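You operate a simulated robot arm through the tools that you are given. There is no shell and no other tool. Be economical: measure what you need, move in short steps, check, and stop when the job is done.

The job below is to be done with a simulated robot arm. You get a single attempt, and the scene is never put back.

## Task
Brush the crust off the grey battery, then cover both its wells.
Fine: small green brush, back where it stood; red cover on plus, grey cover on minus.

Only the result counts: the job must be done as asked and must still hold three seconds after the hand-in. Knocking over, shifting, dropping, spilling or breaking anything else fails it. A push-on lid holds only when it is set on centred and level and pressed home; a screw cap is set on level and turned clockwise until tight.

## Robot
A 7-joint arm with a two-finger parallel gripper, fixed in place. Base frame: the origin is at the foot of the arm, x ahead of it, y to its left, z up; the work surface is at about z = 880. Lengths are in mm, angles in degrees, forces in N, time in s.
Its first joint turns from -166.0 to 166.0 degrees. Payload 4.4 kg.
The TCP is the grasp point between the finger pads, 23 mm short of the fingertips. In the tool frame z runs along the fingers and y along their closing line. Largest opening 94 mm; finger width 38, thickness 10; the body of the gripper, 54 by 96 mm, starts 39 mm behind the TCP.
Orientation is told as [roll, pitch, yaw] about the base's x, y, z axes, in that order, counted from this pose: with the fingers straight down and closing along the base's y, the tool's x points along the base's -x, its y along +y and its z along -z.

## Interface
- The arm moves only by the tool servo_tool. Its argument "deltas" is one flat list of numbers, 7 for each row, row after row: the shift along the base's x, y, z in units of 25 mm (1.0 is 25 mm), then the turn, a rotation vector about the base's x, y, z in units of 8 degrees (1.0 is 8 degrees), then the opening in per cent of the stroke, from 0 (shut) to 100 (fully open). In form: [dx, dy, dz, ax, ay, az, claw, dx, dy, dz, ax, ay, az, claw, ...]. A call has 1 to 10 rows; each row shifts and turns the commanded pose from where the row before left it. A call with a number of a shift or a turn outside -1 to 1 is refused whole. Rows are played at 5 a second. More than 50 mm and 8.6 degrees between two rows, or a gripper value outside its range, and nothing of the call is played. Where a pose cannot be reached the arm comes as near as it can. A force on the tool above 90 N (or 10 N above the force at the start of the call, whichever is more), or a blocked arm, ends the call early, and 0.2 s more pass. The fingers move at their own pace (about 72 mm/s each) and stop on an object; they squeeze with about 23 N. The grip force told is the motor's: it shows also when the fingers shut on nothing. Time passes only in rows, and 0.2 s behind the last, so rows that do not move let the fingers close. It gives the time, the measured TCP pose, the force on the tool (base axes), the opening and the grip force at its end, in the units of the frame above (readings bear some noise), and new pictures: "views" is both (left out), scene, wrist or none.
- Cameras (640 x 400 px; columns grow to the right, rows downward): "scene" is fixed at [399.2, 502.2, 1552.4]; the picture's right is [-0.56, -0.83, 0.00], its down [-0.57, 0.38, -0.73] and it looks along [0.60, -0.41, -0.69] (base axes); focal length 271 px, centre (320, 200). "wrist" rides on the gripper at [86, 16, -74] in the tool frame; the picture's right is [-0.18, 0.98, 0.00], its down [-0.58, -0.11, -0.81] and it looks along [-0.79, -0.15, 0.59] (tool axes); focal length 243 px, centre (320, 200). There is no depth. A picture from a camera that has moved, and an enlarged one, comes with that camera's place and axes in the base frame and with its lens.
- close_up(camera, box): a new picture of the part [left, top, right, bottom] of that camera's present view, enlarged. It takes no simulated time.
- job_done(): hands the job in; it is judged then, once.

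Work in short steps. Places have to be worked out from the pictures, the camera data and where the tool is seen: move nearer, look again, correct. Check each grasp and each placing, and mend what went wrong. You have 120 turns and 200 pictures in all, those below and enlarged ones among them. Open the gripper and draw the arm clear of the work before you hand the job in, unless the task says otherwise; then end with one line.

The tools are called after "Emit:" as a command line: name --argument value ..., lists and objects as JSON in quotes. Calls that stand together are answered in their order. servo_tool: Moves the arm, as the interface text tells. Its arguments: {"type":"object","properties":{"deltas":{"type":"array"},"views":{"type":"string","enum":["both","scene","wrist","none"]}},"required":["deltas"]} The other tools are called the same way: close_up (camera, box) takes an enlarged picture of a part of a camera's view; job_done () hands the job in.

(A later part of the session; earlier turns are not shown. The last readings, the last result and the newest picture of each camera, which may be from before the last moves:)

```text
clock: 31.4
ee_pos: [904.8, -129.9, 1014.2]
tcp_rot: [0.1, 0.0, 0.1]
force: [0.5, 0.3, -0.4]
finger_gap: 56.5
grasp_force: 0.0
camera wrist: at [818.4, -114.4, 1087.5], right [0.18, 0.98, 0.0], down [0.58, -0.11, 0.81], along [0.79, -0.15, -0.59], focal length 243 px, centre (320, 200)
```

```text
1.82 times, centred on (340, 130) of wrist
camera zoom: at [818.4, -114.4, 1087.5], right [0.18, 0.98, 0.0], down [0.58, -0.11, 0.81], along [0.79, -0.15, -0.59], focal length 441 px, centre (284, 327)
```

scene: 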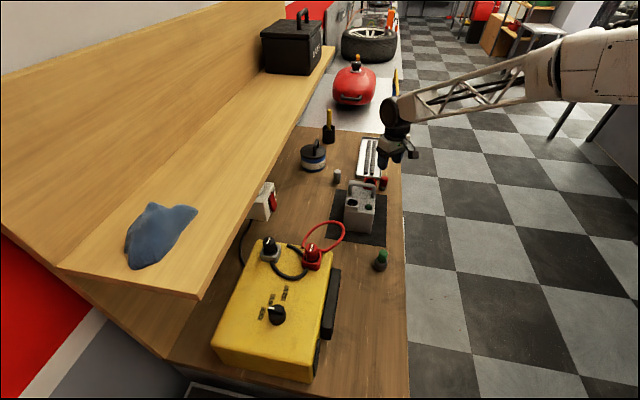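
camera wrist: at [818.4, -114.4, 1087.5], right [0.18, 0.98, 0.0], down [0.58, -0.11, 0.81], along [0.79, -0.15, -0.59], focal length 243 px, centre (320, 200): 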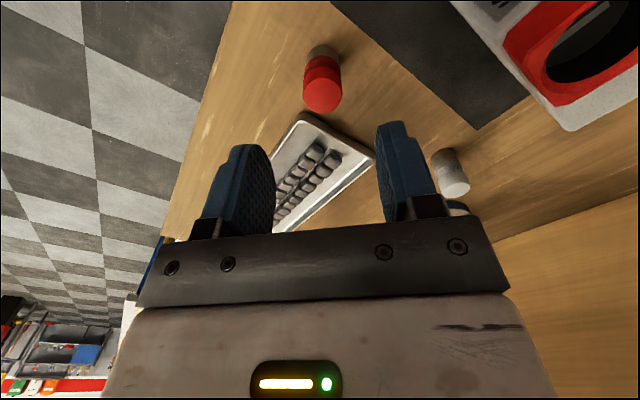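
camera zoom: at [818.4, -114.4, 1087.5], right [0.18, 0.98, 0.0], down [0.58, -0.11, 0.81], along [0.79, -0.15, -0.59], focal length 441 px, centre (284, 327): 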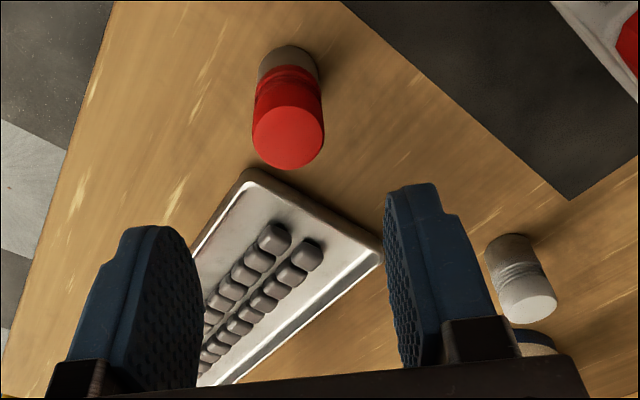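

Cover centred at ≈(905.5,-130), top ≈936. Descend so the pads grip only the red head.

Emit:
servo_tool --deltas '[0.02, 0, -1, 0, 0, 0, 60, 0, 0, -1, 0, 0, 0, 60, 0, 0, -1, 0, 0, 0, 60, 0, 0, 0, 0, 0, 0, 60]' --views "wrist"

Emit:
close_up --camera "wrist" --box '[180, 60, 440, 240]'

Emit:
close_up --camera "scene" --box '[350, 140, 420, 210]'

```text
clock: 32.4
ee_pos: [905.5, -128.7, 938.2]
tcp_rot: [0.0, 0.0, 0.0]
force: [-0.6, 0.1, 0.2]
finger_gap: 56.3
grasp_force: 0.1
camera wrist: at [818.9, -114.3, 1012.6], right [0.18, 0.98, 0.0], down [0.58, -0.11, 0.81], along [0.79, -0.15, -0.59], focal length 243 px, centre (320, 200)
```

wrist: 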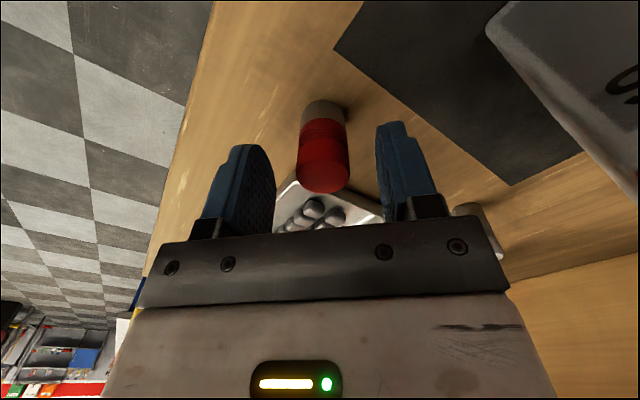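

```text
2.22 times, centred on (310, 150) of wrist
camera zoom: at [818.9, -114.3, 1012.6], right [0.18, 0.98, 0.0], down [0.58, -0.11, 0.81], along [0.79, -0.15, -0.59], focal length 539 px, centre (342, 311)
```

zoom: 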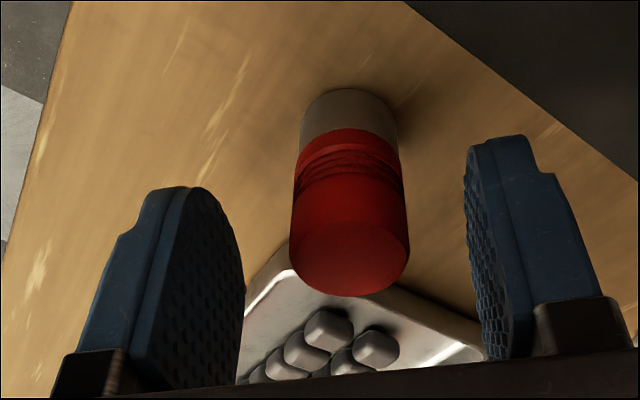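

```text
5.71 times, centred on (385, 175) of scene
camera zoom: at [399.2, 502.2, 1552.4], right [-0.56, -0.83, 0.0], down [-0.57, 0.38, -0.73], along [0.6, -0.41, -0.69], focal length 1550 px, centre (-51, 343)
```

zoom: 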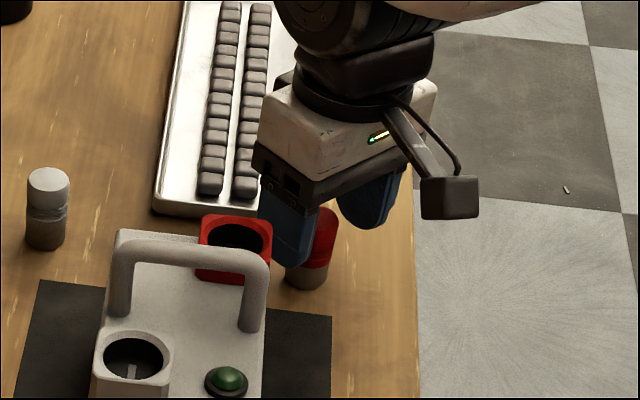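

Lower 5 mm more and close on the red head.

Emit:
servo_tool --deltas '[0, 0, -0.2, 0, 0, 0, 60, 0, 0, 0, 0, 0, 0, 0, 0, 0, 0, 0, 0, 0, 0, 0, 0, 0, 0, 0, 0, 0, 0, 0, 0, 0, 0, 0, 0]' --views "wrist"

Emit:
servo_tool --deltas '[0, 0, 1, 0, 0, 0, 0, 0, 0, 1, 0, 0, 0, 0, 0, 0, 1, 0, 0, 0, 0, 0, 0, 1, 0, 0, 0, 0, 0, 0, 1, 0, 0, 0, 0]'

Emit:
close_up --camera "scene" --box '[350, 120, 420, 190]'

Emit:
close_up --camera "wrist" --box '[220, 40, 420, 240]'

```text
clock: 33.6
ee_pos: [906.3, -129.2, 934.2]
tcp_rot: [0.0, 0.1, 0.0]
force: [0.1, -0.2, 0.4]
finger_gap: 26.0
grasp_force: 23.4
camera wrist: at [818.9, -114.7, 1007.7], right [0.18, 0.98, 0.0], down [0.58, -0.11, 0.81], along [0.79, -0.15, -0.59], focal length 243 px, centre (320, 200)
```

wrist: 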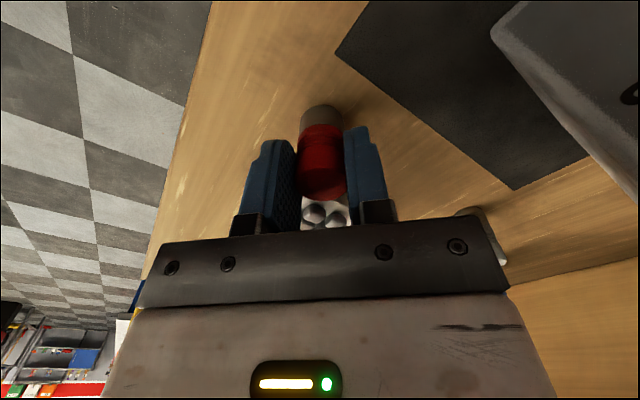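

```text
clock: 34.8
ee_pos: [904.6, -130.5, 1057.8]
tcp_rot: [-0.1, -0.1, 0.0]
force: [-0.2, 0.5, -0.1]
finger_gap: 26.0
grasp_force: 22.6
camera wrist: at [818.4, -114.9, 1132.1], right [0.18, 0.98, 0.0], down [0.58, -0.11, 0.81], along [0.79, -0.15, -0.59], focal length 243 px, centre (320, 200)
```

scene: 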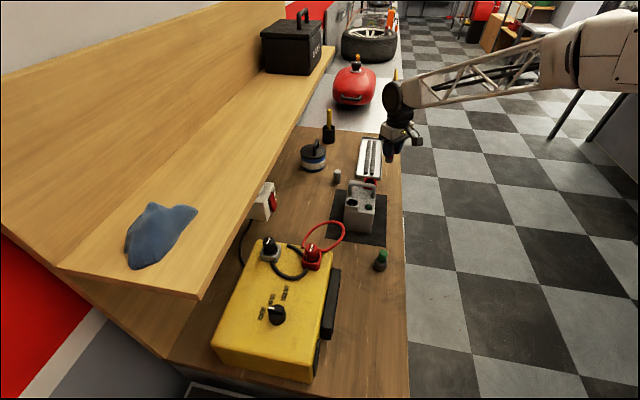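
wrist: 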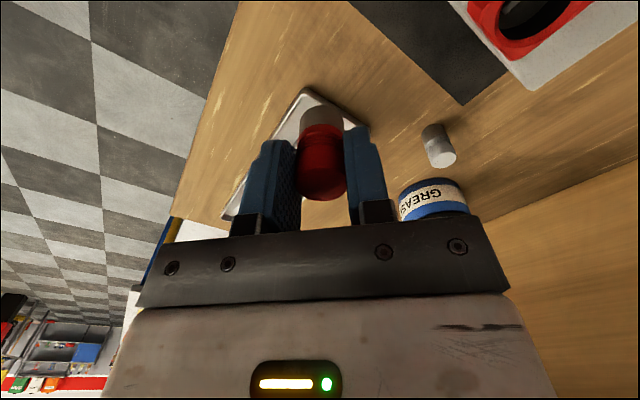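

```text
5.71 times, centred on (385, 155) of scene
camera zoom: at [399.2, 502.2, 1552.4], right [-0.56, -0.83, 0.0], down [-0.57, 0.38, -0.73], along [0.6, -0.41, -0.69], focal length 1550 px, centre (-51, 457)
```

zoom: 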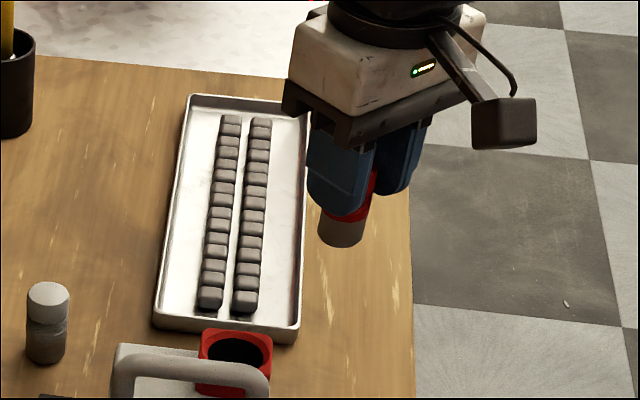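

```text
2.00 times, centred on (320, 140) of wrist
camera zoom: at [818.4, -114.9, 1132.1], right [0.18, 0.98, 0.0], down [0.58, -0.11, 0.81], along [0.79, -0.15, -0.59], focal length 485 px, centre (320, 320)
```

zoom: 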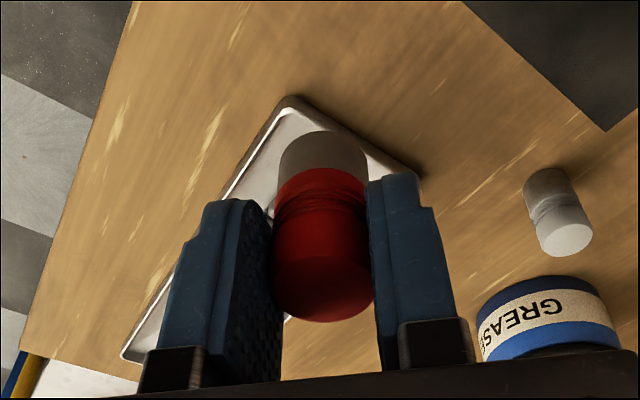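

Red plug lifted cleanly (Ø26, plug end down). I move next to the red well for a precise measurement.

Emit:
servo_tool --deltas '[0, 0.88, 0.1, 0, 0, 0, 0, 0, 0.88, 0.1, 0, 0, 0, 0, 0, 0.88, 0.1, 0, 0, 0, 0, 0, 0.88, 0.1, 0, 0, 0, 0, 0, 0.88, 0.1, 0, 0, 0, 0, 0, 0, 0, 0, 0, 0, 0]'

Emit:
close_up --camera "wrist" --box '[220, 0, 420, 200]'

Emit:
close_up --camera "scene" --box '[340, 140, 400, 200]'

```text
clock: 36.2
ee_pos: [905.8, -19.4, 1069.6]
tcp_rot: [0.0, -0.1, 0.0]
force: [-0.2, -1.2, -1.0]
finger_gap: 25.7
grasp_force: 23.3
camera wrist: at [818.1, -3.9, 1144.3], right [0.18, 0.98, 0.0], down [0.58, -0.11, 0.81], along [0.79, -0.15, -0.59], focal length 243 px, centre (320, 200)
```

scene: 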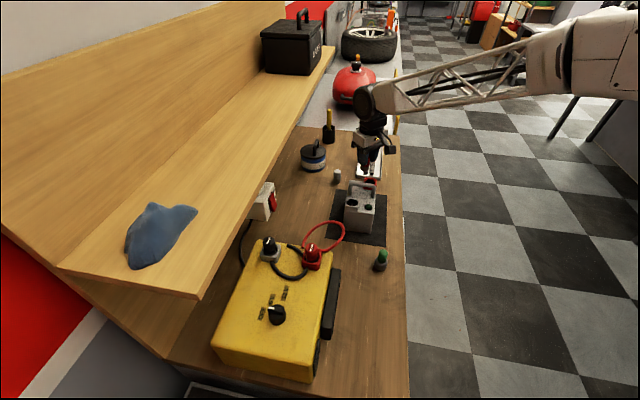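
wrist: 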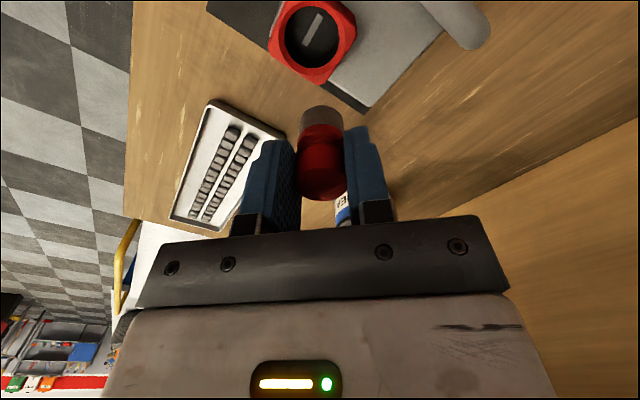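

```text
2.00 times, centred on (320, 100) of wrist
camera zoom: at [818.1, -3.9, 1144.3], right [0.18, 0.98, 0.0], down [0.58, -0.11, 0.81], along [0.79, -0.15, -0.59], focal length 485 px, centre (320, 400)
```

zoom: 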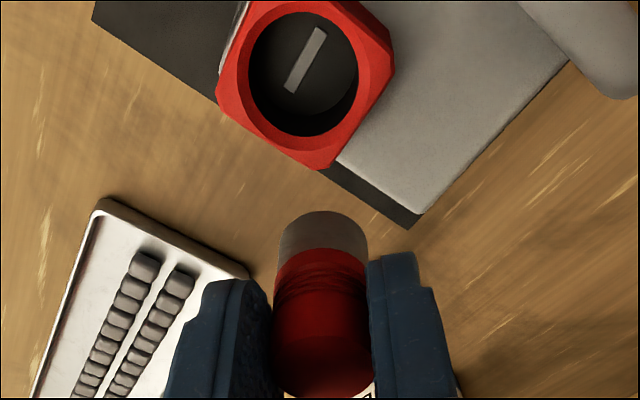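

```text
6.67 times, centred on (370, 170) of scene
camera zoom: at [399.2, 502.2, 1552.4], right [-0.56, -0.83, 0.0], down [-0.57, 0.38, -0.73], along [0.6, -0.41, -0.69], focal length 1808 px, centre (-13, 400)
```

zoom: 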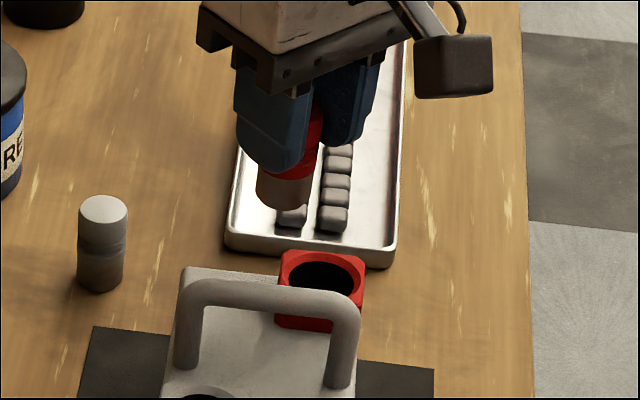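

By edge fits the plug axis is ≈(911,-20) now and the red well ≈(875,-19.5). I shift 36 mm back, staying above.

Emit:
servo_tool --deltas '[-0.72, 0.014, 0, 0, 0, 0, 0, -0.72, 0.014, -0.2, 0, 0, 0, 0, 0, 0, -0.2, 0, 0, 0, 0, 0, 0, 0, 0, 0, 0, 0]'

Emit:
close_up --camera "wrist" --box '[220, 0, 420, 200]'

Emit:
close_up --camera "scene" --box '[345, 155, 395, 200]'

```text
clock: 37.2
ee_pos: [870.5, -18.9, 1059.5]
tcp_rot: [0.0, 0.0, -0.1]
force: [-0.1, -1.3, 0.1]
finger_gap: 26.0
grasp_force: 23.1
camera wrist: at [782.6, -3.6, 1134.1], right [0.18, 0.98, 0.0], down [0.58, -0.11, 0.81], along [0.79, -0.15, -0.59], focal length 243 px, centre (320, 200)
```

scene: 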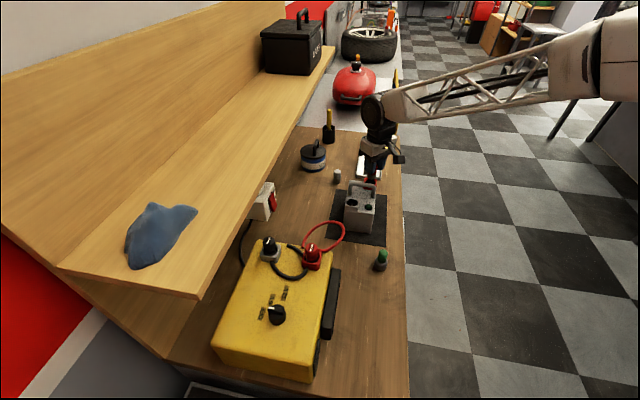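
wrist: 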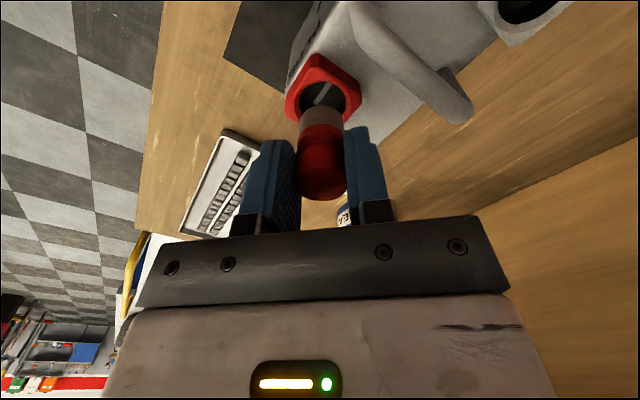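

```text
2.00 times, centred on (320, 100) of wrist
camera zoom: at [782.6, -3.6, 1134.1], right [0.18, 0.98, 0.0], down [0.58, -0.11, 0.81], along [0.79, -0.15, -0.59], focal length 485 px, centre (320, 400)
```

zoom: 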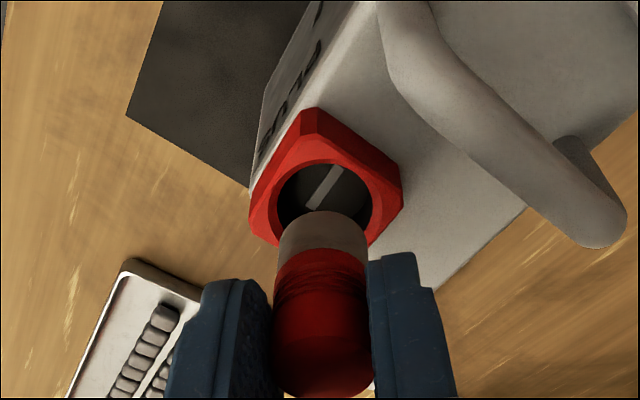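

```text
8.89 times, centred on (370, 178) of scene
camera zoom: at [399.2, 502.2, 1552.4], right [-0.56, -0.83, 0.0], down [-0.57, 0.38, -0.73], along [0.6, -0.41, -0.69], focal length 2411 px, centre (-124, 400)
```

zoom: 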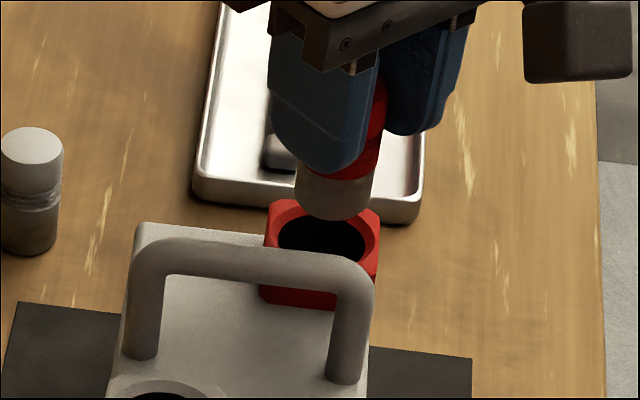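

The two views agree if the plug's end is ~5 mm higher than assumed; it then needs +2.4 in x and +0.8 in y. Apply and go down 15 mm to re-check.

Emit:
servo_tool --deltas '[0.1, 0.03, -0.2, 0, 0, 0, 0, 0, 0, -0.4, 0, 0, 0, 0, 0, 0, 0, 0, 0, 0, 0]'

Emit:
close_up --camera "wrist" --box '[240, 40, 400, 200]'

Emit:
close_up --camera "scene" --box '[345, 155, 395, 200]'

```text
clock: 38.0
ee_pos: [872.3, -16.0, 1045.1]
tcp_rot: [0.1, 0.0, 0.0]
force: [0.0, 0.1, -0.1]
finger_gap: 26.2
grasp_force: 23.3
camera wrist: at [785.0, -2.7, 1119.5], right [0.18, 0.98, 0.0], down [0.58, -0.11, 0.81], along [0.79, -0.15, -0.59], focal length 243 px, centre (320, 200)
```

scene: 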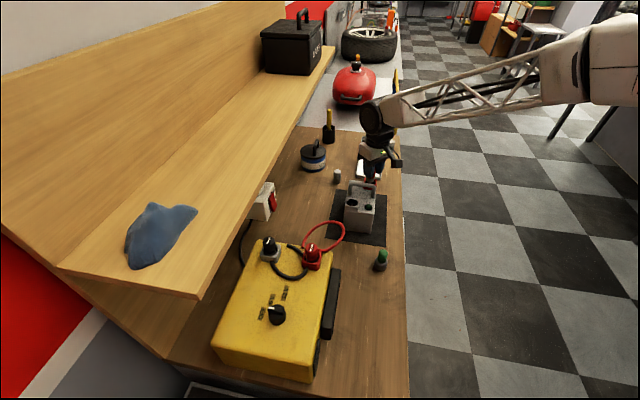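
wrist: 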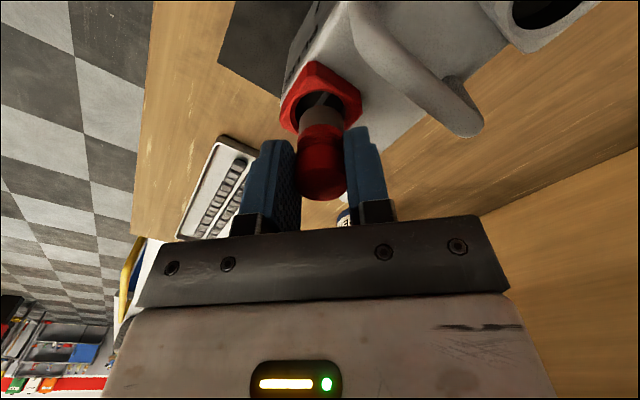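

```text
2.50 times, centred on (320, 120) of wrist
camera zoom: at [785.0, -2.7, 1119.5], right [0.18, 0.98, 0.0], down [0.58, -0.11, 0.81], along [0.79, -0.15, -0.59], focal length 606 px, centre (320, 400)
```

zoom: 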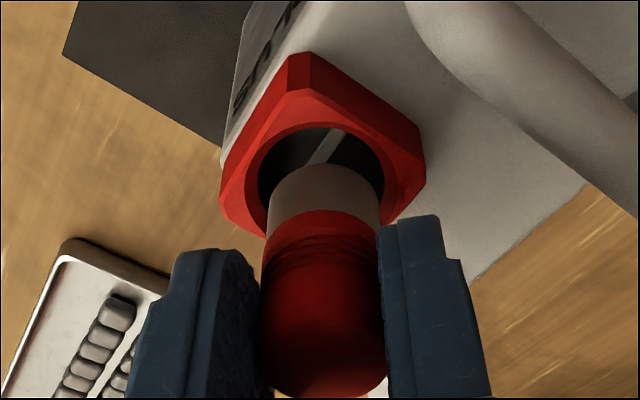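

```text
8.89 times, centred on (370, 178) of scene
camera zoom: at [399.2, 502.2, 1552.4], right [-0.56, -0.83, 0.0], down [-0.57, 0.38, -0.73], along [0.6, -0.41, -0.69], focal length 2411 px, centre (-124, 400)
```

zoom: 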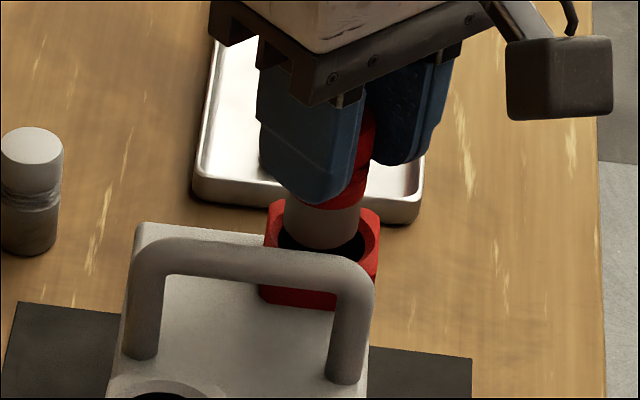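

Aligned in both views to about a millimetre. Nudge y −0.5 and lower 14 mm slowly into the well.

Emit:
servo_tool --deltas '[0.02, -0.02, -0.2, 0, 0, 0, 0, 0, 0, -0.16, 0, 0, 0, 0, 0, 0, -0.1, 0, 0, 0, 0, 0, 0, -0.1, 0, 0, 0, 0, 0, 0, 0, 0, 0, 0, 0]'

Emit:
close_up --camera "wrist" --box '[240, 40, 400, 200]'

Emit:
close_up --camera "scene" --box '[345, 155, 395, 200]'

```text
clock: 39.2
ee_pos: [873.2, -17.4, 1030.9]
tcp_rot: [0.0, 0.0, 0.0]
force: [-0.6, 0.3, -1.1]
finger_gap: 26.2
grasp_force: 23.1
camera wrist: at [785.2, -3.3, 1105.2], right [0.18, 0.98, 0.0], down [0.58, -0.11, 0.81], along [0.79, -0.15, -0.59], focal length 243 px, centre (320, 200)
```

scene: 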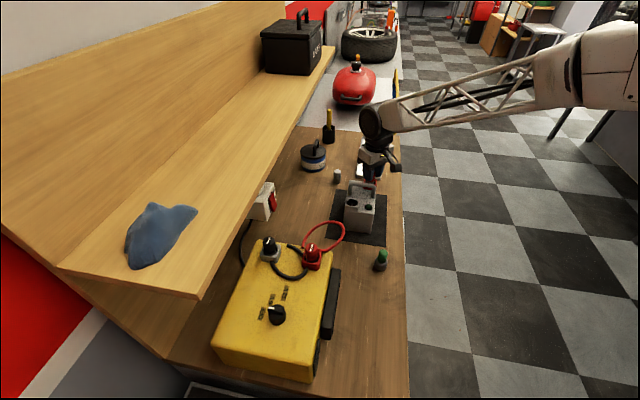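
wrist: 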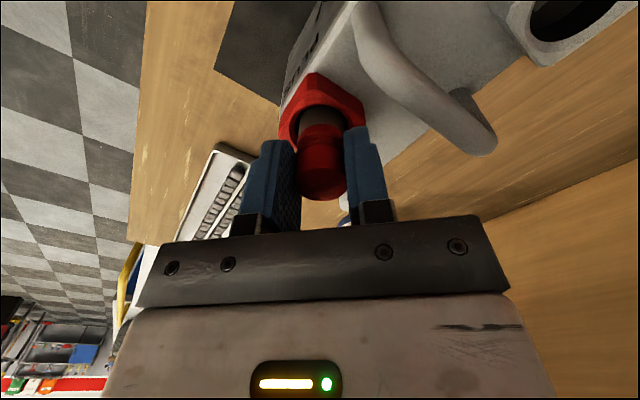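

```text
2.50 times, centred on (320, 120) of wrist
camera zoom: at [785.2, -3.3, 1105.2], right [0.18, 0.98, 0.0], down [0.58, -0.11, 0.81], along [0.79, -0.15, -0.59], focal length 606 px, centre (320, 400)
```

zoom: 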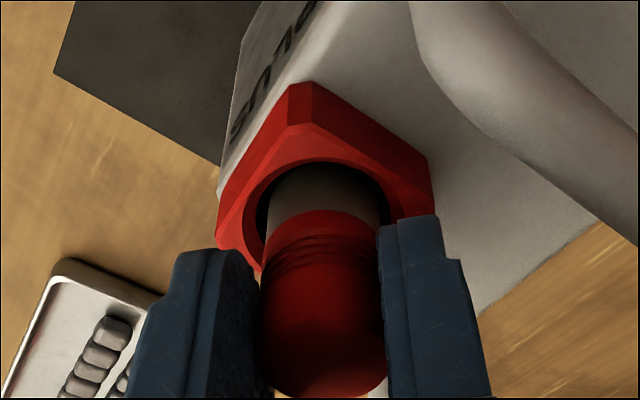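

```text
8.89 times, centred on (370, 178) of scene
camera zoom: at [399.2, 502.2, 1552.4], right [-0.56, -0.83, 0.0], down [-0.57, 0.38, -0.73], along [0.6, -0.41, -0.69], focal length 2411 px, centre (-124, 400)
```

zoom: 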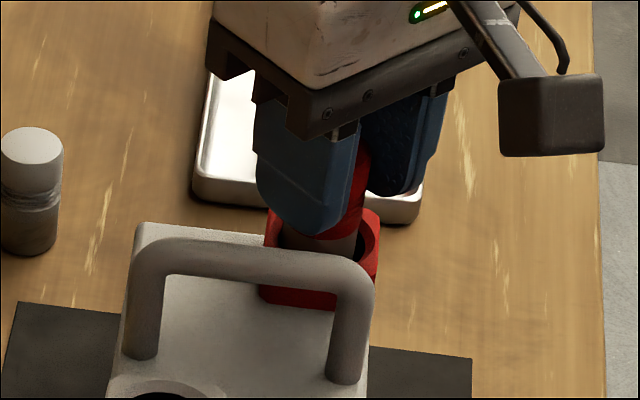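

Plug has entered without contact force. Tiny y shift and continue downward in small steps.

Emit:
servo_tool --deltas '[0, -0.02, -0.1, 0, 0, 0, 0, 0, 0, -0.1, 0, 0, 0, 0, 0, 0, -0.08, 0, 0, 0, 0, 0, 0, 0, 0, 0, 0, 0]' --views "wrist"

Emit:
close_up --camera "wrist" --box '[240, 40, 400, 200]'

Emit:
close_up --camera "scene" --box '[345, 155, 395, 200]'

```text
clock: 40.2
ee_pos: [873.8, -17.5, 1025.7]
tcp_rot: [0.0, -0.1, -0.1]
force: [-2.9, 1.6, 10.7]
finger_gap: 26.1
grasp_force: 23.4
camera wrist: at [785.5, -3.6, 1099.3], right [0.18, 0.98, 0.0], down [0.58, -0.11, 0.81], along [0.79, -0.15, -0.59], focal length 243 px, centre (320, 200)
```

wrist: 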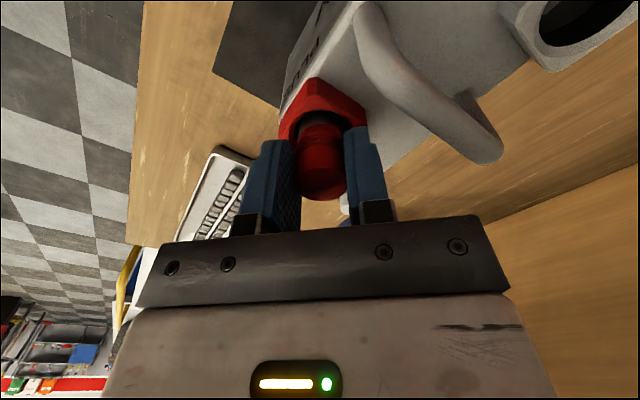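

```text
2.50 times, centred on (320, 120) of wrist
camera zoom: at [785.5, -3.6, 1099.3], right [0.18, 0.98, 0.0], down [0.58, -0.11, 0.81], along [0.79, -0.15, -0.59], focal length 606 px, centre (320, 400)
```

zoom: 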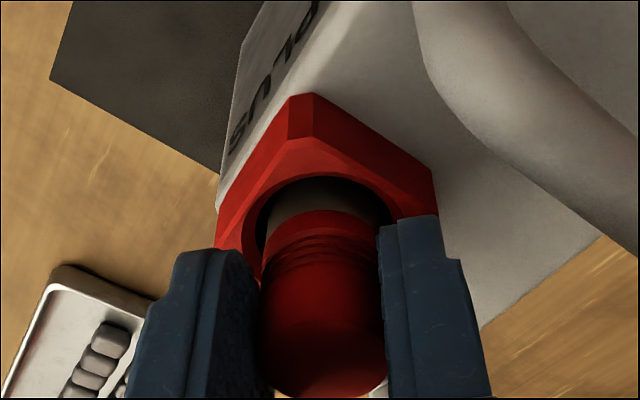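

```text
8.89 times, centred on (370, 178) of scene
camera zoom: at [399.2, 502.2, 1552.4], right [-0.56, -0.83, 0.0], down [-0.57, 0.38, -0.73], along [0.6, -0.41, -0.69], focal length 2411 px, centre (-124, 400)
```

zoom: 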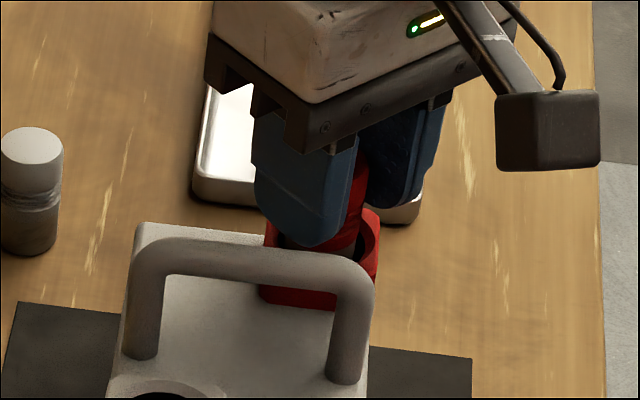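

Contact of ~11 N, likely plug on the bevel: it sits ~1 mm too far in +y and ~0.8 short in x. Lift 3 mm, correct, retry.

Emit:
servo_tool --deltas '[0, 0, 0.12, 0, 0, 0, 0, 0.032, -0.04, 0, 0, 0, 0, 0, 0, 0, -0.1, 0, 0, 0, 0, 0, 0, -0.06, 0, 0, 0, 0, 0, 0, 0, 0, 0, 0, 0]' --views "wrist"

Emit:
close_up --camera "wrist" --box '[270, 70, 380, 180]'

Emit:
close_up --camera "scene" --box '[355, 165, 385, 195]'

```text
clock: 41.4
ee_pos: [875.6, -20.2, 1024.7]
tcp_rot: [0.1, -0.2, -0.1]
force: [-2.1, 5.6, 18.1]
finger_gap: 26.0
grasp_force: 22.9
camera wrist: at [786.6, -4.7, 1098.5], right [0.18, 0.98, 0.0], down [0.58, -0.11, 0.81], along [0.79, -0.15, -0.59], focal length 243 px, centre (320, 200)
```

wrist: 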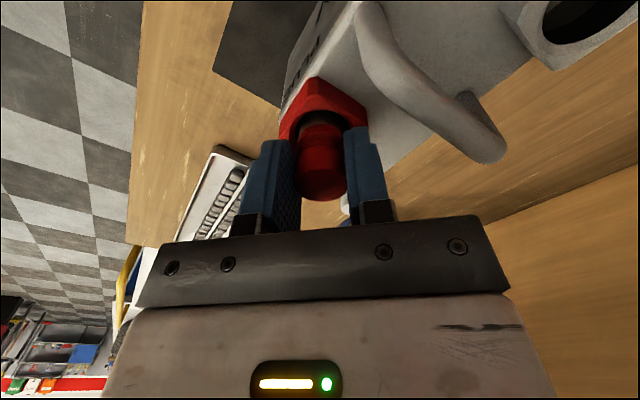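

```text
3.64 times, centred on (325, 125) of wrist
camera zoom: at [786.6, -4.7, 1098.5], right [0.18, 0.98, 0.0], down [0.58, -0.11, 0.81], along [0.79, -0.15, -0.59], focal length 882 px, centre (302, 473)
```

zoom: 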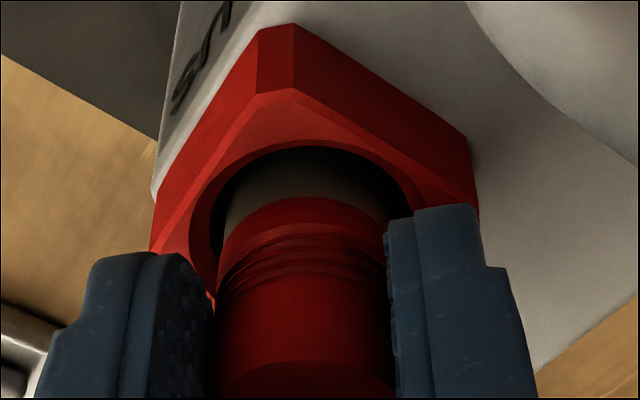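

```text
13.33 times, centred on (370, 180) of scene
camera zoom: at [399.2, 502.2, 1552.4], right [-0.56, -0.83, 0.0], down [-0.57, 0.38, -0.73], along [0.6, -0.41, -0.69], focal length 3616 px, centre (-347, 467)
```

zoom: 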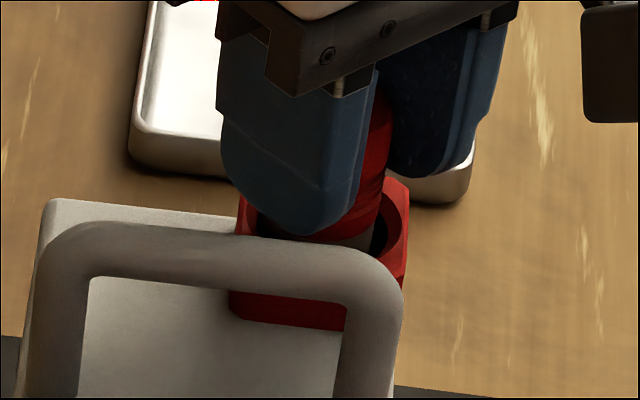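

The blade in the well stands ~8 mm below the rim, which matches where contact happens: I suspect the plug has a slot or cavity in its underside. I lift out and turn the plug's bottom toward the scene camera.

Emit:
servo_tool --deltas '[0, 0, 1, 0, 0, 0, 0, 0, 0, 1, 0, 0, 0, 0, 0, 0, 1, 0, 0, 0, 0, 0, 0, 1, 0, 0, 0, 0, 0, 0, 1, 0, 0, 0, 0, -1, 0, 0.8, 0, 0, 0, 0, -1, 0, 0.8, 0, 0, 0, 0, -1, 0, 0.8, 0, 0, 0, 0, -1, 0, 0.8, 0, 0, 0, 0, -1, 0, 0.8, 0, 0, 0, 0]' --views "none"

Emit:
servo_tool --deltas '[-0.8, 0.3, 0, 1, 0, 0, 0, -0.8, 0.3, 0, 1, 0, 0, 0, -0.8, 0.3, 0, 1, 0, 0, 0, -0.8, 0.3, 0, 1, 0, 0, 0, -0.8, 0.3, 0, 1, 0, 0, 0, 0, 0.3, 0, 1, 0, 0, 0, 0, 0.3, 0, 1, 0, 0, 0, 0, 0, 0, 1, 0, 0, 0, 0, 0, 0, 1, 0, 0, 0, 0, 0, 0, 1, 0, 0, 0]' --views "scene"

```text
clock: 43.6
ee_pos: [748.1, -20.7, 1248.7]
tcp_rot: [0.0, 0.1, 0.0]
force: [-0.2, 0.0, -1.0]
finger_gap: 25.8
grasp_force: 23.1
```

```text
clock: 45.8
ee_pos: [647.8, 33.1, 1249.0]
tcp_rot: [80.0, -0.1, 0.0]
force: [0.3, -0.2, 0.6]
finger_gap: 25.8
grasp_force: 23.2
```

scene: 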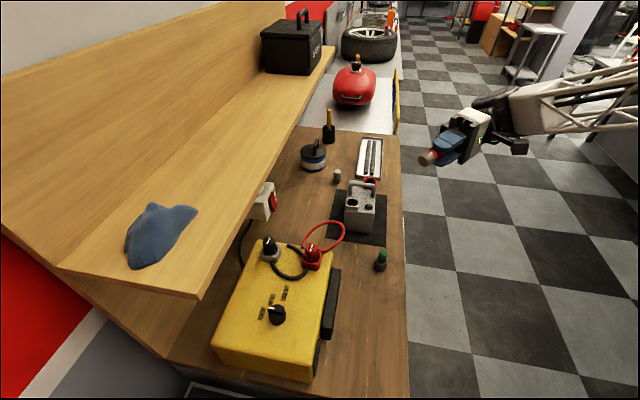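

Emit:
close_up --camera "scene" --box '[410, 130, 480, 180]'

```text
8.00 times, centred on (445, 155) of scene
camera zoom: at [399.2, 502.2, 1552.4], right [-0.56, -0.83, 0.0], down [-0.57, 0.38, -0.73], along [0.6, -0.41, -0.69], focal length 2170 px, centre (-680, 560)
```

zoom: 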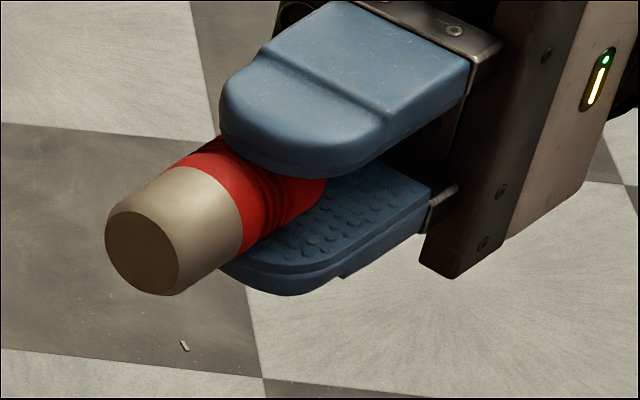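

The underside is solid and chamfered: no slot, so the plug probably just bottoms on the floor at ~15 mm depth and must be pressed home. I return over the red well.

Emit:
servo_tool --deltas '[0, 0, 0, -1, 0, 0, 0, 0, 0, 0, -1, 0, 0, 0, 0, 0, 0, -1, 0, 0, 0, 0, -0.3, 0, -1, 0, 0, 0, 0, -0.3, 0, -1, 0, 0, 0, 0.8, -0.3, 0, -1, 0, 0, 0, 0.8, -0.3, 0, -1, 0, 0, 0, 0.8, -0.3, 0, -1, 0, 0, 0, 0.8, -0.3, 0, -1, 0, 0, 0, 0.8, -0.3, 0, -1, 0, 0, 0]' --views "none"

Emit:
servo_tool --deltas '[1, 0, -0.8, 0, 0, 0, 0, 1, 0, -0.8, 0, 0, 0, 0, 1, 0, -0.8, 0, 0, 0, 0, 1, 0, -0.8, 0, 0, 0, 0, 1, 0, -0.8, 0, 0, 0, 0, 0, 0, -1, 0, 0, 0, 0, 0, 0, -1, 0, 0, 0, 0, 0, 0, -1, 0, 0, 0, 0, 0, 0, -1, 0, 0, 0, 0, 0, 0, 0, 0, 0, 0, 0]'

Emit:
close_up --camera "wrist" --box '[240, 40, 400, 200]'

Emit:
close_up --camera "scene" --box '[345, 155, 395, 200]'

```text
clock: 48.0
ee_pos: [748.0, -19.4, 1249.2]
tcp_rot: [-0.1, 0.1, 0.0]
force: [0.0, -1.0, -0.3]
finger_gap: 26.1
grasp_force: 23.0
```

```text
clock: 50.2
ee_pos: [875.2, -19.2, 1048.3]
tcp_rot: [0.0, 0.0, 0.0]
force: [-0.1, 0.2, 0.0]
finger_gap: 25.9
grasp_force: 23.2
camera wrist: at [787.3, -4.8, 1122.1], right [0.18, 0.98, 0.0], down [0.58, -0.11, 0.81], along [0.79, -0.15, -0.59], focal length 243 px, centre (320, 200)
```

scene: 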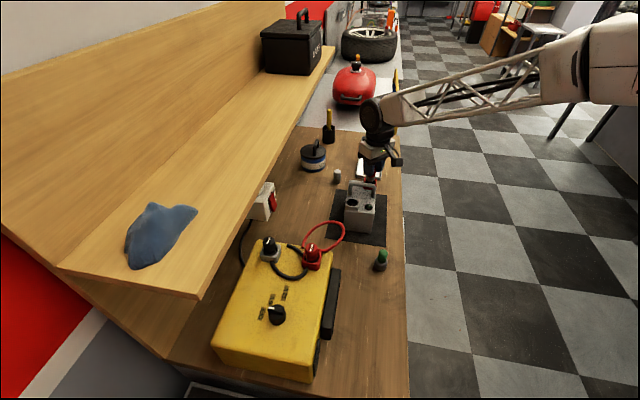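
wrist: 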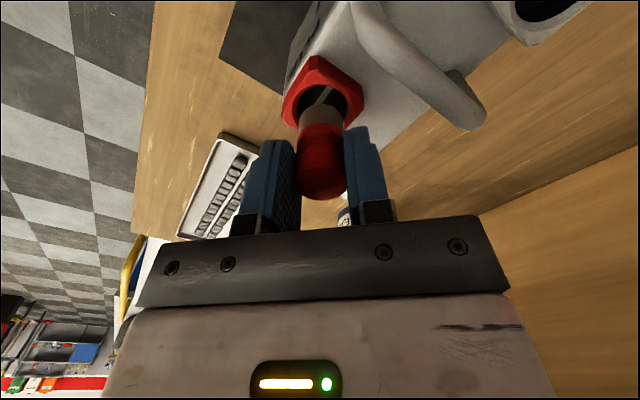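

```text
2.50 times, centred on (320, 120) of wrist
camera zoom: at [787.3, -4.8, 1122.1], right [0.18, 0.98, 0.0], down [0.58, -0.11, 0.81], along [0.79, -0.15, -0.59], focal length 606 px, centre (320, 400)
```

zoom: 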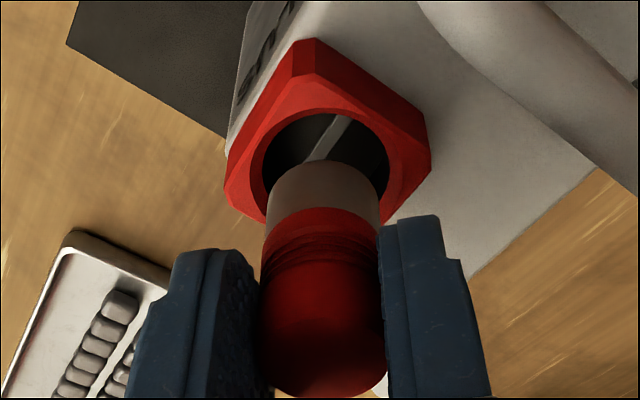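

```text
8.89 times, centred on (370, 178) of scene
camera zoom: at [399.2, 502.2, 1552.4], right [-0.56, -0.83, 0.0], down [-0.57, 0.38, -0.73], along [0.6, -0.41, -0.69], focal length 2411 px, centre (-124, 400)
```

zoom: 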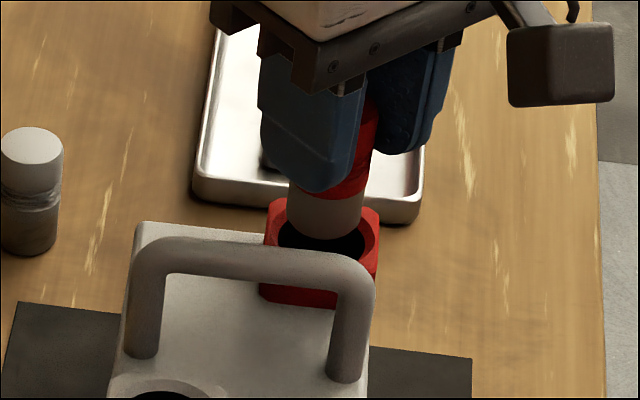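

Alignment in both views looks within a millimetre. Lower again to contact and read the depth and lateral forces.

Emit:
servo_tool --deltas '[0, 0.01, -0.4, 0, 0, 0, 0, 0, 0, -0.3, 0, 0, 0, 0, 0, 0, -0.15, 0, 0, 0, 0, 0, 0, -0.1, 0, 0, 0, 0, 0, 0, 0, 0, 0, 0, 0]' --views "none"

Emit:
servo_tool --deltas '[0, 0, -0.1, 0, 0, 0, 0, 0, 0, 0, 0, 0, 0, 0]' --views "none"

```text
clock: 51.4
ee_pos: [875.2, -18.7, 1025.9]
tcp_rot: [0.1, -0.1, -0.1]
force: [-1.7, -0.2, 12.2]
finger_gap: 26.0
grasp_force: 22.5
```

```text
clock: 52.0
ee_pos: [873.7, -20.4, 1021.7]
tcp_rot: [0.0, -0.1, -0.1]
force: [2.0, 1.3, 18.3]
finger_gap: 26.0
grasp_force: 23.1
```

It is advancing (1025.9 → 1021.7) under ~18 N: a press fit. Keep pressing in small steps.

Emit:
servo_tool --deltas '[0, 0, -0.1, 0, 0, 0, 0, 0, 0, 0, 0, 0, 0, 0]' --views "none"

Emit:
servo_tool --deltas '[0, 0, -0.1, 0, 0, 0, 0, 0, 0, 0, 0, 0, 0, 0]' --views "wrist"

Emit:
close_up --camera "wrist" --box '[240, 40, 400, 200]'

Emit:
close_up --camera "scene" --box '[345, 155, 395, 200]'

```text
clock: 52.6
ee_pos: [873.5, -20.0, 1018.9]
tcp_rot: [-0.1, 0.0, 0.0]
force: [0.5, 1.5, 19.0]
finger_gap: 26.0
grasp_force: 22.5
```

```text
clock: 53.2
ee_pos: [873.3, -20.3, 1016.1]
tcp_rot: [-0.1, 0.0, -0.1]
force: [-0.3, 1.8, 17.2]
finger_gap: 26.0
grasp_force: 22.9
camera wrist: at [786.5, -4.6, 1091.1], right [0.18, 0.98, 0.0], down [0.58, -0.11, 0.81], along [0.79, -0.15, -0.59], focal length 243 px, centre (320, 200)
```

wrist: 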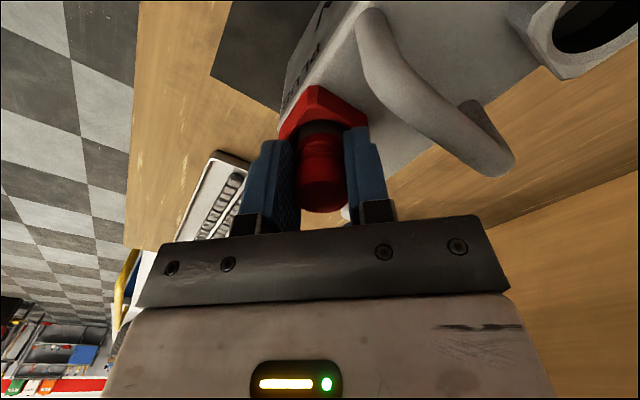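

```text
2.50 times, centred on (320, 120) of wrist
camera zoom: at [786.5, -4.6, 1091.1], right [0.18, 0.98, 0.0], down [0.58, -0.11, 0.81], along [0.79, -0.15, -0.59], focal length 606 px, centre (320, 400)
```

zoom: 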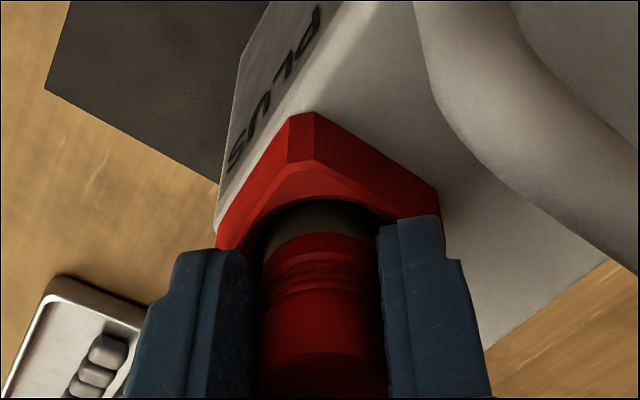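

```text
8.89 times, centred on (370, 178) of scene
camera zoom: at [399.2, 502.2, 1552.4], right [-0.56, -0.83, 0.0], down [-0.57, 0.38, -0.73], along [0.6, -0.41, -0.69], focal length 2411 px, centre (-124, 400)
```

zoom: 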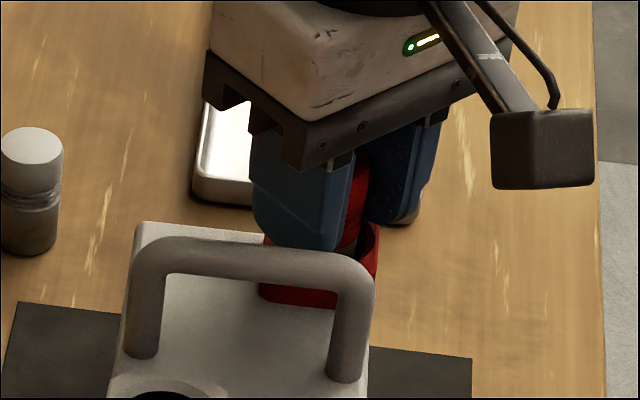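

The cover only slid up in the fingers; it is stopped at ~15 mm depth. I open here and look at how it sits.

Emit:
servo_tool --deltas '[0, 0, 0.1, 0, 0, 0, 0, 0, 0, 0, 0, 0, 0, 45, 0, 0, 0, 0, 0, 0, 45, 0, 0, 0.6, 0, 0, 0, 45, 0, 0, 1, 0, 0, 0, 45, 0, 0, 1, 0, 0, 0, 45, -0.8, 0, 0.5, 0, 0, 0, 45, -0.8, 0, 0, 0, 0, 0, 45, -0.8, 0, 0, 0, 0, 0, 45]'

Emit:
close_up --camera "scene" --box '[345, 155, 395, 200]'

Emit:
close_up --camera "wrist" --box '[250, 40, 410, 200]'

```text
clock: 55.2
ee_pos: [814.4, -19.7, 1097.1]
tcp_rot: [0.0, 0.1, -0.1]
force: [-0.2, 0.1, -1.1]
finger_gap: 42.2
grasp_force: 0.1
camera wrist: at [726.6, -4.9, 1170.9], right [0.18, 0.98, 0.0], down [0.58, -0.11, 0.81], along [0.79, -0.15, -0.59], focal length 243 px, centre (320, 200)
```

scene: 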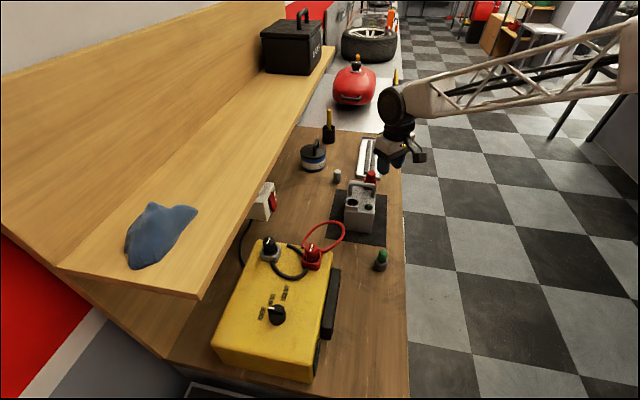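
wrist: 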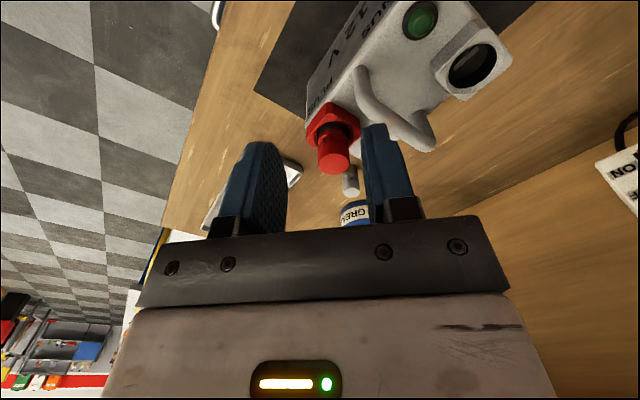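

```text
8.89 times, centred on (370, 178) of scene
camera zoom: at [399.2, 502.2, 1552.4], right [-0.56, -0.83, 0.0], down [-0.57, 0.38, -0.73], along [0.6, -0.41, -0.69], focal length 2411 px, centre (-124, 400)
```

zoom: 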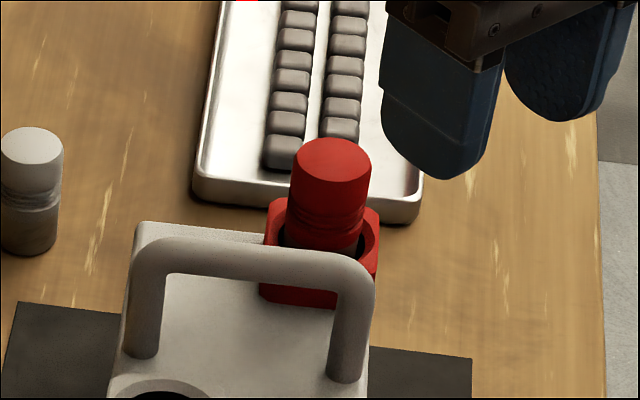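

```text
2.50 times, centred on (330, 120) of wrist
camera zoom: at [726.6, -4.9, 1170.9], right [0.18, 0.98, 0.0], down [0.58, -0.11, 0.81], along [0.79, -0.15, -0.59], focal length 606 px, centre (295, 400)
```

zoom: 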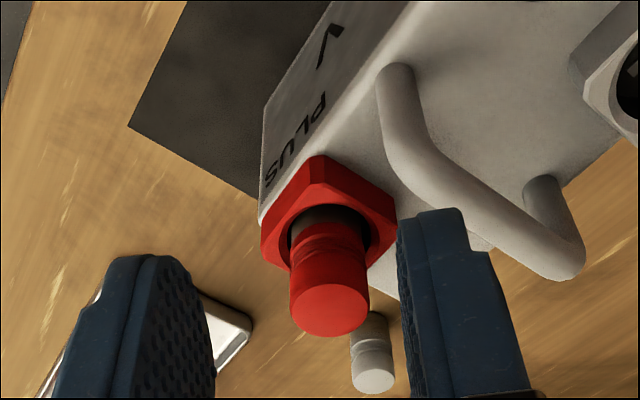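

The cover stands in the well upright. I compare with the charger's parked plugs to judge how deep "home" is.

Emit:
close_up --camera "scene" --box '[250, 225, 340, 285]'

Emit:
close_up --camera "scene" --box '[355, 165, 385, 190]'

Emit:
close_up --camera "wrist" --box '[430, 20, 530, 110]'

```text
6.67 times, centred on (295, 255) of scene
camera zoom: at [399.2, 502.2, 1552.4], right [-0.56, -0.83, 0.0], down [-0.57, 0.38, -0.73], along [0.6, -0.41, -0.69], focal length 1808 px, centre (487, -167)
```

zoom: 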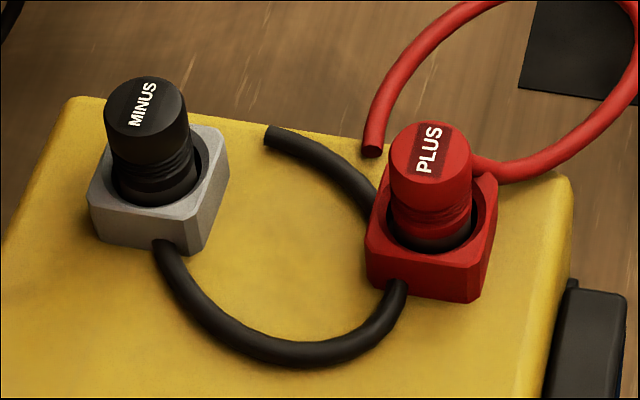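

```text
16.00 times, centred on (370, 178) of scene
camera zoom: at [399.2, 502.2, 1552.4], right [-0.56, -0.83, 0.0], down [-0.57, 0.38, -0.73], along [0.6, -0.41, -0.69], focal length 4340 px, centre (-480, 560)
```

zoom: 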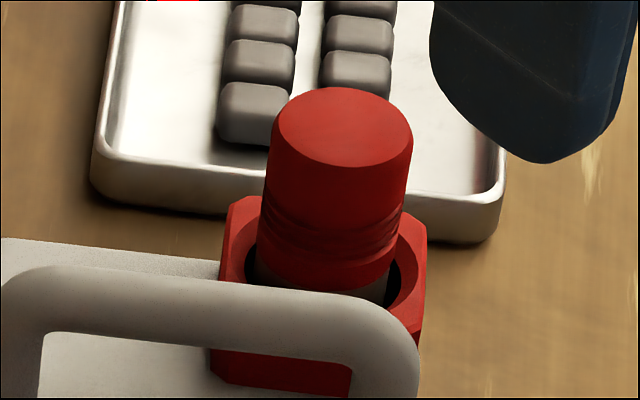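

```text
4.44 times, centred on (480, 65) of wrist
camera zoom: at [726.6, -4.9, 1170.9], right [0.18, 0.98, 0.0], down [0.58, -0.11, 0.81], along [0.79, -0.15, -0.59], focal length 1078 px, centre (-391, 800)
```

zoom: 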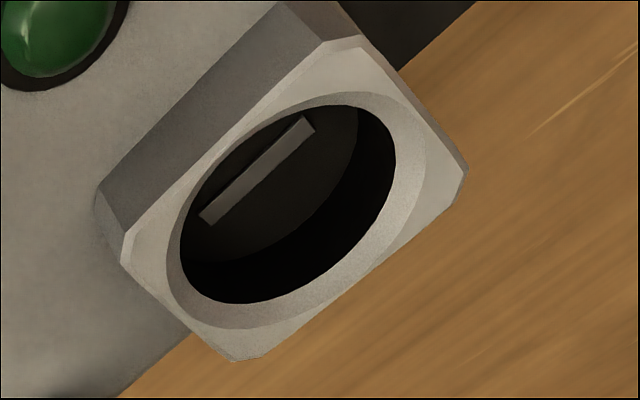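

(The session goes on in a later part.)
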